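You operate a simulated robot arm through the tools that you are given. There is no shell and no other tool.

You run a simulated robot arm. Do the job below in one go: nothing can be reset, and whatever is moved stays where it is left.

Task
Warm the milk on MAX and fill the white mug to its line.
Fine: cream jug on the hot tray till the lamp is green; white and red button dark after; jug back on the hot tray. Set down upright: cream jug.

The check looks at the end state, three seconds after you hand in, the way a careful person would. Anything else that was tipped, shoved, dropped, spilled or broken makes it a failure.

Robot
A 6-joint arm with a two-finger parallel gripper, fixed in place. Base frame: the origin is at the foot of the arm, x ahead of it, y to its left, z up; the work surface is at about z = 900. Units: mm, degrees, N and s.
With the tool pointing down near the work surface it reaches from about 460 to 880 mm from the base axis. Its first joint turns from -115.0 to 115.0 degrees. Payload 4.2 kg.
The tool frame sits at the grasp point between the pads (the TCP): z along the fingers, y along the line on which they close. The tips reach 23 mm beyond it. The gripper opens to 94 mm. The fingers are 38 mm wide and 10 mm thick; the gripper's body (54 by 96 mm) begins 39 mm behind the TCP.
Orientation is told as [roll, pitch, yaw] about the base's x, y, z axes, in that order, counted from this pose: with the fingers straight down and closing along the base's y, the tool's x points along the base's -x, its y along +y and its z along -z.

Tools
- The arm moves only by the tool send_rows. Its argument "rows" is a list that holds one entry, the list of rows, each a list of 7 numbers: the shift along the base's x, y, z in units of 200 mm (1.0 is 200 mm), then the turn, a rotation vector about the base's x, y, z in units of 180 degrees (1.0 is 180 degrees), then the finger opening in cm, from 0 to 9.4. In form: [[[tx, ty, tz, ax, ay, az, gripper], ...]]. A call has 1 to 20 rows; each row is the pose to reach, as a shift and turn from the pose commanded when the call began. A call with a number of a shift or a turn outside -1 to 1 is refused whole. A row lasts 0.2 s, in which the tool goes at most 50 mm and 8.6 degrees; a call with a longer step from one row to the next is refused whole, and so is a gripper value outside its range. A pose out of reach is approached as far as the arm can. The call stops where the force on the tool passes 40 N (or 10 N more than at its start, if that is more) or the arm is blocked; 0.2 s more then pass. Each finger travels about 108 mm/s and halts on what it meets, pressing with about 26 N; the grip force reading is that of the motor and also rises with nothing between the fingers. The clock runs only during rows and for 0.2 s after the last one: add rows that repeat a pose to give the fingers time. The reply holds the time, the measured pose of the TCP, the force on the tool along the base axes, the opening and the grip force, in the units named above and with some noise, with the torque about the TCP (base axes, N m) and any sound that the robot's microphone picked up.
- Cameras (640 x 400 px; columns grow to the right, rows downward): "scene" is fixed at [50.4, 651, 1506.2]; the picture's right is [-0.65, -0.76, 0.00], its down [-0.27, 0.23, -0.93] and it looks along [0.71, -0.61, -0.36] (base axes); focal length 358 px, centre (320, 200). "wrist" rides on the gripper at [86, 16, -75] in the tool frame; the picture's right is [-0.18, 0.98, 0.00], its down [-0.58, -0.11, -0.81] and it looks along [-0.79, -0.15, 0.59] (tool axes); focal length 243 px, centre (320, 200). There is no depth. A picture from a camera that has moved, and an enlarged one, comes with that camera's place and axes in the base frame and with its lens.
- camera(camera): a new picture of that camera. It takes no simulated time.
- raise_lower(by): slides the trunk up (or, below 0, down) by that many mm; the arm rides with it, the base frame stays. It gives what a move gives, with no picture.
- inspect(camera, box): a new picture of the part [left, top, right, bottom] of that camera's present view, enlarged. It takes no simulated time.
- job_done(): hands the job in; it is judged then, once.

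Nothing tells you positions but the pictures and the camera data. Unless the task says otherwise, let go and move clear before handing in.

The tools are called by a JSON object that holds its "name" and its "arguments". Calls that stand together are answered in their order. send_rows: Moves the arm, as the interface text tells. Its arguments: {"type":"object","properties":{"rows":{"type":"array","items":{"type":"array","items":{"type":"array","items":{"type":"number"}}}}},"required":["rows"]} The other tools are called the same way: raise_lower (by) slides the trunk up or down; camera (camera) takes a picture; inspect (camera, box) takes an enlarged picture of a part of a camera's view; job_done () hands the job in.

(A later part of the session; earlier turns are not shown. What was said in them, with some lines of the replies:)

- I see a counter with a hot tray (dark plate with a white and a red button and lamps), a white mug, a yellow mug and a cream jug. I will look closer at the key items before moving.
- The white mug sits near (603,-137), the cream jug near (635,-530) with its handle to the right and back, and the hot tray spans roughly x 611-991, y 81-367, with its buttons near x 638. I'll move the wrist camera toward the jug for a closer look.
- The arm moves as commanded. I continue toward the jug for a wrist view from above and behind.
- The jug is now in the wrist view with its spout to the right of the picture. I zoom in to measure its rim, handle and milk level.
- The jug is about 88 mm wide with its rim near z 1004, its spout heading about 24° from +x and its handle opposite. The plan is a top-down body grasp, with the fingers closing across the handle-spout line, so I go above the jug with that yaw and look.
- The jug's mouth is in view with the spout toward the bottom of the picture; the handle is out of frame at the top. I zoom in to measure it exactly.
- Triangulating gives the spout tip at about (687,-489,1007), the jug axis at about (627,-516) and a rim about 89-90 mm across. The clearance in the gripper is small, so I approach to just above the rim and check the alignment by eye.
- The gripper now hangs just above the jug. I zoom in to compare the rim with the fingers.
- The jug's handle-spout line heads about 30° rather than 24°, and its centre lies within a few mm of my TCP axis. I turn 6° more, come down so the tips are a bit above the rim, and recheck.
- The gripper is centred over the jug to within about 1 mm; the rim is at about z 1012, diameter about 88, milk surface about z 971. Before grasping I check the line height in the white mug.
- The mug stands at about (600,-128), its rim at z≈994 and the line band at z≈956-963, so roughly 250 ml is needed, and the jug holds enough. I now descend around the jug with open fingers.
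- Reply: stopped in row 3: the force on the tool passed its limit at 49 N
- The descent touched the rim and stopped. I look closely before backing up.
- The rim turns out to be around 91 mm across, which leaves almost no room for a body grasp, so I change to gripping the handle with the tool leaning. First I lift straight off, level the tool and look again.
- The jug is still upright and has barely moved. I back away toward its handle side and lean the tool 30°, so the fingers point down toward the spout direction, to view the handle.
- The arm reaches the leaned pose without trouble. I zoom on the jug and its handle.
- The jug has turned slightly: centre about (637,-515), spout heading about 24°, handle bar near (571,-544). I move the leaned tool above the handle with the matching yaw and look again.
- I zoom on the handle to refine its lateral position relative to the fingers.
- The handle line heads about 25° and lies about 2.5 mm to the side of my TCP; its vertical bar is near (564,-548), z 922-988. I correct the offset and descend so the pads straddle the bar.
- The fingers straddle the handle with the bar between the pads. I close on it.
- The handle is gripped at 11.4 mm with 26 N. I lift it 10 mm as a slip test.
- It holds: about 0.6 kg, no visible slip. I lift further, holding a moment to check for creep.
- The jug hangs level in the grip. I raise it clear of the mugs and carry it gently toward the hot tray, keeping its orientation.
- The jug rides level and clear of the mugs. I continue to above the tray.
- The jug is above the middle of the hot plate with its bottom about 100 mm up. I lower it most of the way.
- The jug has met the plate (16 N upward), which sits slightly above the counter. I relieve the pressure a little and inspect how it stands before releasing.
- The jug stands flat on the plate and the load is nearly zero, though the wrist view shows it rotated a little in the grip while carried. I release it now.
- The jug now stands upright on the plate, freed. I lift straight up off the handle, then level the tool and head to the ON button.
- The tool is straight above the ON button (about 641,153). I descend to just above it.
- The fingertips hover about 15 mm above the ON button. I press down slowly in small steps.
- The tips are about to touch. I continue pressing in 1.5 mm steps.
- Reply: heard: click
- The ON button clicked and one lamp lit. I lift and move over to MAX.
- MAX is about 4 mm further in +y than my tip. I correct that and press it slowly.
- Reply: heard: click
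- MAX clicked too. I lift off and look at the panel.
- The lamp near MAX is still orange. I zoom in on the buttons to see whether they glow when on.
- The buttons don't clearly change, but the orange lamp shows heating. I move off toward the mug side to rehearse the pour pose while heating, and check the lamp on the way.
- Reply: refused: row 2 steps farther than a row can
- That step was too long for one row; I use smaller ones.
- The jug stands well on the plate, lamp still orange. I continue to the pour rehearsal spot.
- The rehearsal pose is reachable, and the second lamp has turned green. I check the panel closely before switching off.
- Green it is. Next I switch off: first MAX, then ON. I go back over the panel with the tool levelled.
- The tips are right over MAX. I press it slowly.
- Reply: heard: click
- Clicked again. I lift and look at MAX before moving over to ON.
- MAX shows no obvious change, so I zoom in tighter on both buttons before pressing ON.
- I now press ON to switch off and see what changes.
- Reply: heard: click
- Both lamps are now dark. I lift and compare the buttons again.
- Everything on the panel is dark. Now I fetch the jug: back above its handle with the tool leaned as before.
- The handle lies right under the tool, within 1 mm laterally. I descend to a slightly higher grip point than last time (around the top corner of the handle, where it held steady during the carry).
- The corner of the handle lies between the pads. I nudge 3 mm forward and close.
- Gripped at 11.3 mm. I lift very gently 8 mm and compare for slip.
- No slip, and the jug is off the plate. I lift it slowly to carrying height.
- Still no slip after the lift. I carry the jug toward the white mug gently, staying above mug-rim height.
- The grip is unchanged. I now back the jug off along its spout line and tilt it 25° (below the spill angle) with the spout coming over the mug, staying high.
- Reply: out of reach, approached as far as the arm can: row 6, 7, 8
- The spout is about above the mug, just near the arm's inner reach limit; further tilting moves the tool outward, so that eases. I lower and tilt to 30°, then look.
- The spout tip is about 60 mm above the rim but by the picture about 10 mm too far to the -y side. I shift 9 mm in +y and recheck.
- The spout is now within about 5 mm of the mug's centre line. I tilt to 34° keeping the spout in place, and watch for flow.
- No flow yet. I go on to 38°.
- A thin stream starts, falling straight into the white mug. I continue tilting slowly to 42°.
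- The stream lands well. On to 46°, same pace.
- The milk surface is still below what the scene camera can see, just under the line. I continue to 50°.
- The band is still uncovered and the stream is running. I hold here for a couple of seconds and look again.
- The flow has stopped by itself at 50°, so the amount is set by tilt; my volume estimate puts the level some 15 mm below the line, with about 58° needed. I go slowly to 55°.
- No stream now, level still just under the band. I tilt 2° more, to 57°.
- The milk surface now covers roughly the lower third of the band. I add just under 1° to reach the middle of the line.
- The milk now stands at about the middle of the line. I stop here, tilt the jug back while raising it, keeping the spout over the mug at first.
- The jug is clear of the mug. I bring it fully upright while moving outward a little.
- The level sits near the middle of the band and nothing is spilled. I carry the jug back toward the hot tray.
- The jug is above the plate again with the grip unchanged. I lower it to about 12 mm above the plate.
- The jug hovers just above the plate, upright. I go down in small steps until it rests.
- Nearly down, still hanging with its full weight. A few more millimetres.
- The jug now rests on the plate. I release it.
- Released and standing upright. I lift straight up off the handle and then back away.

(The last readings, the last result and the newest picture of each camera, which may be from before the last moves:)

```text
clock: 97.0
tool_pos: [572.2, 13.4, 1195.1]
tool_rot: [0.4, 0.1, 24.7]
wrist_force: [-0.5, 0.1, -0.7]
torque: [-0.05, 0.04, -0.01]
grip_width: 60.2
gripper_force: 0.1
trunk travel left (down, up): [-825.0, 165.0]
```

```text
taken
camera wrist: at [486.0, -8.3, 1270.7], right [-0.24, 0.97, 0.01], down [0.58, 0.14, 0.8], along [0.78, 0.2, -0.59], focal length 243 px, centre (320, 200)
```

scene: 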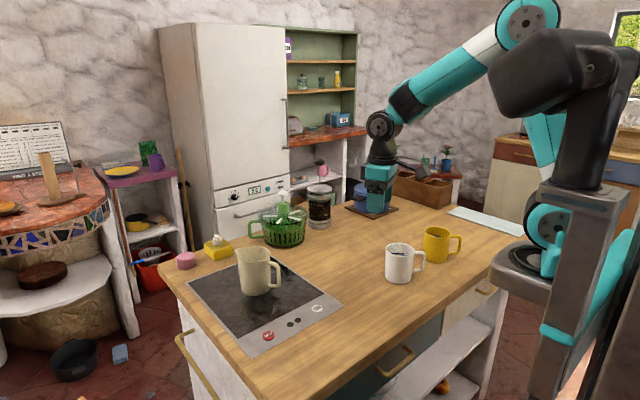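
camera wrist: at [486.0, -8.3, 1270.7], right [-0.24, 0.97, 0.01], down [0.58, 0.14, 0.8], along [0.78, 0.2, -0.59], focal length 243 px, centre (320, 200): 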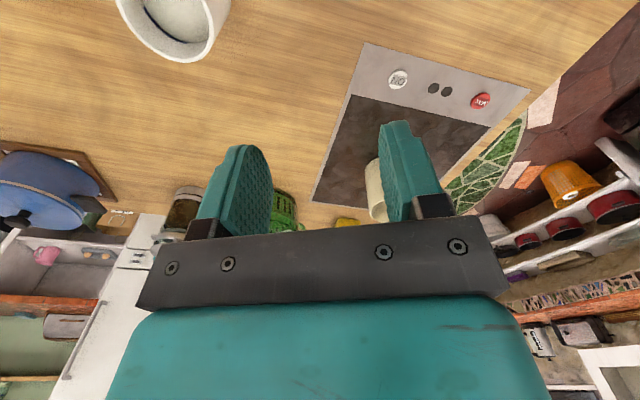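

Both lamps are dark and the jug stands on the plate. I zoom on the mug from above and on the panel to verify.

{"name": "inspect", "arguments": {"camera": "wrist", "box": [110, 0, 240, 70]}}

{"name": "inspect", "arguments": {"camera": "scene", "box": [220, 230, 340, 350]}}

{"name": "inspect", "arguments": {"camera": "scene", "box": [375, 215, 475, 295]}}

```text
4.92 times, centred on (175, 35) of wrist
camera zoom: at [486.0, -8.3, 1270.7], right [-0.24, 0.97, 0.01], down [0.58, 0.14, 0.8], along [0.78, 0.2, -0.59], focal length 1194 px, centre (1034, 1012)
```

zoom: 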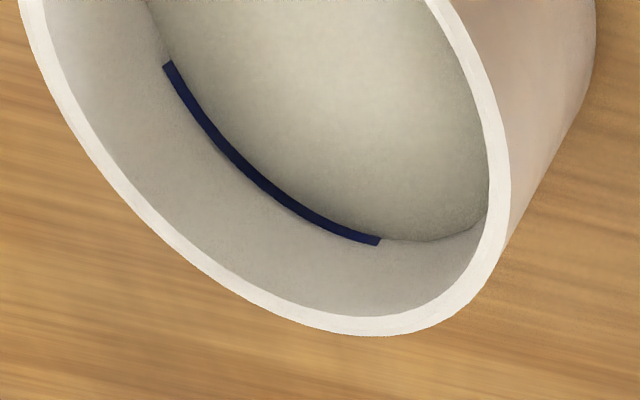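

```text
3.33 times, centred on (280, 290) of scene
camera zoom: at [50.4, 651.0, 1506.2], right [-0.65, -0.76, 0.0], down [-0.27, 0.23, -0.93], along [0.71, -0.61, -0.36], focal length 1194 px, centre (453, -100)
```

zoom: 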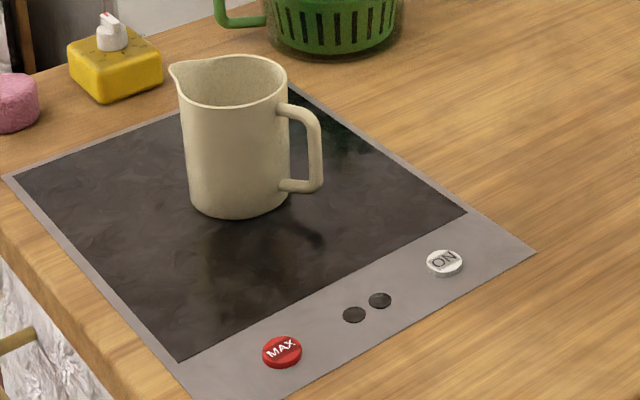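

```text
5.00 times, centred on (425, 255) of scene
camera zoom: at [50.4, 651.0, 1506.2], right [-0.65, -0.76, 0.0], down [-0.27, 0.23, -0.93], along [0.71, -0.61, -0.36], focal length 1790 px, centre (-205, -75)
```

zoom: 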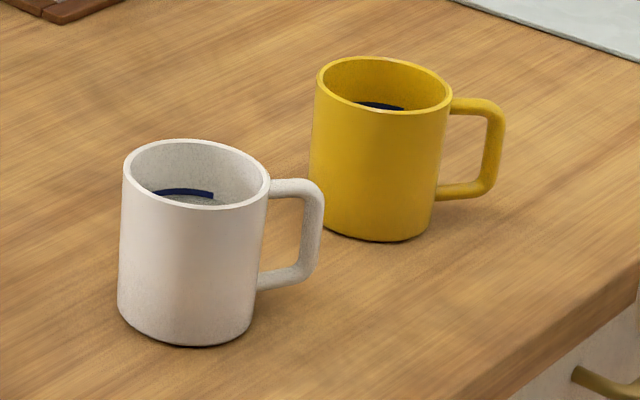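

The level sits on the band and nothing is spilled. I take one more close look at both buttons to be sure they are dark.

{"name": "inspect", "arguments": {"camera": "wrist", "box": [370, 50, 510, 130]}}

{"name": "inspect", "arguments": {"camera": "scene", "box": [255, 290, 335, 350]}}

{"name": "inspect", "arguments": {"camera": "scene", "box": [305, 300, 329, 320]}}

```text
4.57 times, centred on (440, 90) of wrist
camera zoom: at [486.0, -8.3, 1270.7], right [-0.24, 0.97, 0.01], down [0.58, 0.14, 0.8], along [0.78, 0.2, -0.59], focal length 1109 px, centre (-229, 703)
```

zoom: 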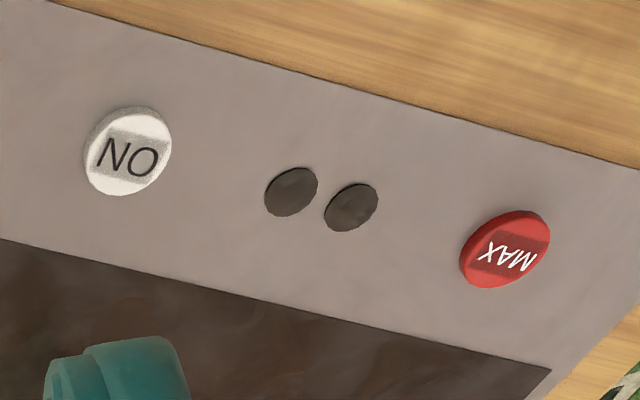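

```text
6.67 times, centred on (295, 320) of scene
camera zoom: at [50.4, 651.0, 1506.2], right [-0.65, -0.76, 0.0], down [-0.27, 0.23, -0.93], along [0.71, -0.61, -0.36], focal length 2387 px, centre (487, -600)
```

zoom: 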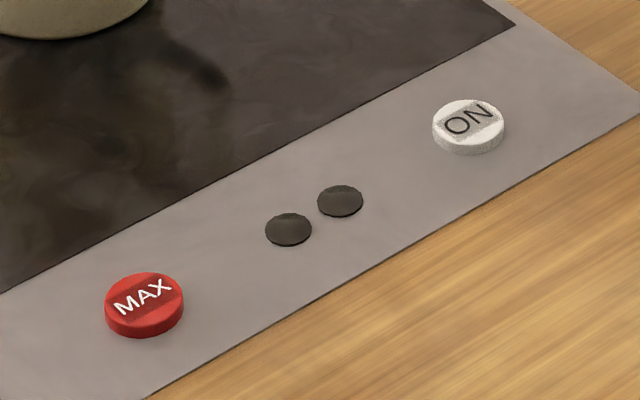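

```text
16.00 times, centred on (317, 310) of scene
camera zoom: at [50.4, 651.0, 1506.2], right [-0.65, -0.76, 0.0], down [-0.27, 0.23, -0.93], along [0.71, -0.61, -0.36], focal length 5730 px, centre (368, -1560)
```

zoom: 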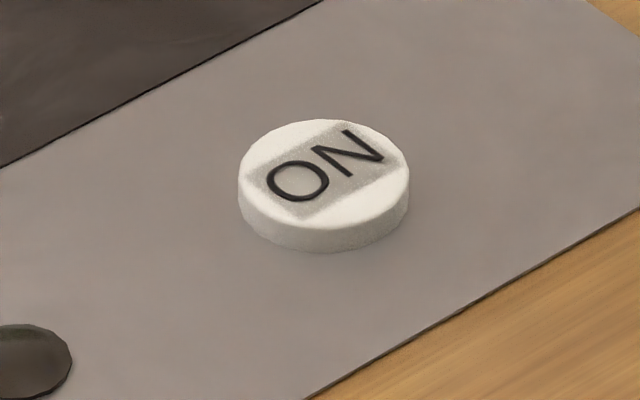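

The panel is fully dark, the jug stands upright on the hot plate, the white mug is filled to its line, and the gripper is clear. I hand the job in.

{"name": "job_done", "arguments": {}}

```text
The job is handed in.
```

The milk was warmed with ON and MAX pressed until the lamp turned green. I then filled the white mug to about the middle of its line and set the cream jug upright back on the hot tray. I saw nothing spilled or knocked over.

- **Buttons:** I pressed MAX and then ON a second time, with a click each time, and both lamps are now dark. The buttons look the same on or off, so the clicks and dark lamps are my only sign that they are off.
- **First grasp:** My first try at picking up the jug touched its rim, and it moved and turned a few millimetres on the counter. It stayed upright, and I switched to gripping the handle.
- **First carry:** On the first trip to the tray, the jug slipped a few centimetres in the gripper. I lifted it from higher on the handle after that, and it held for the rest of the job.
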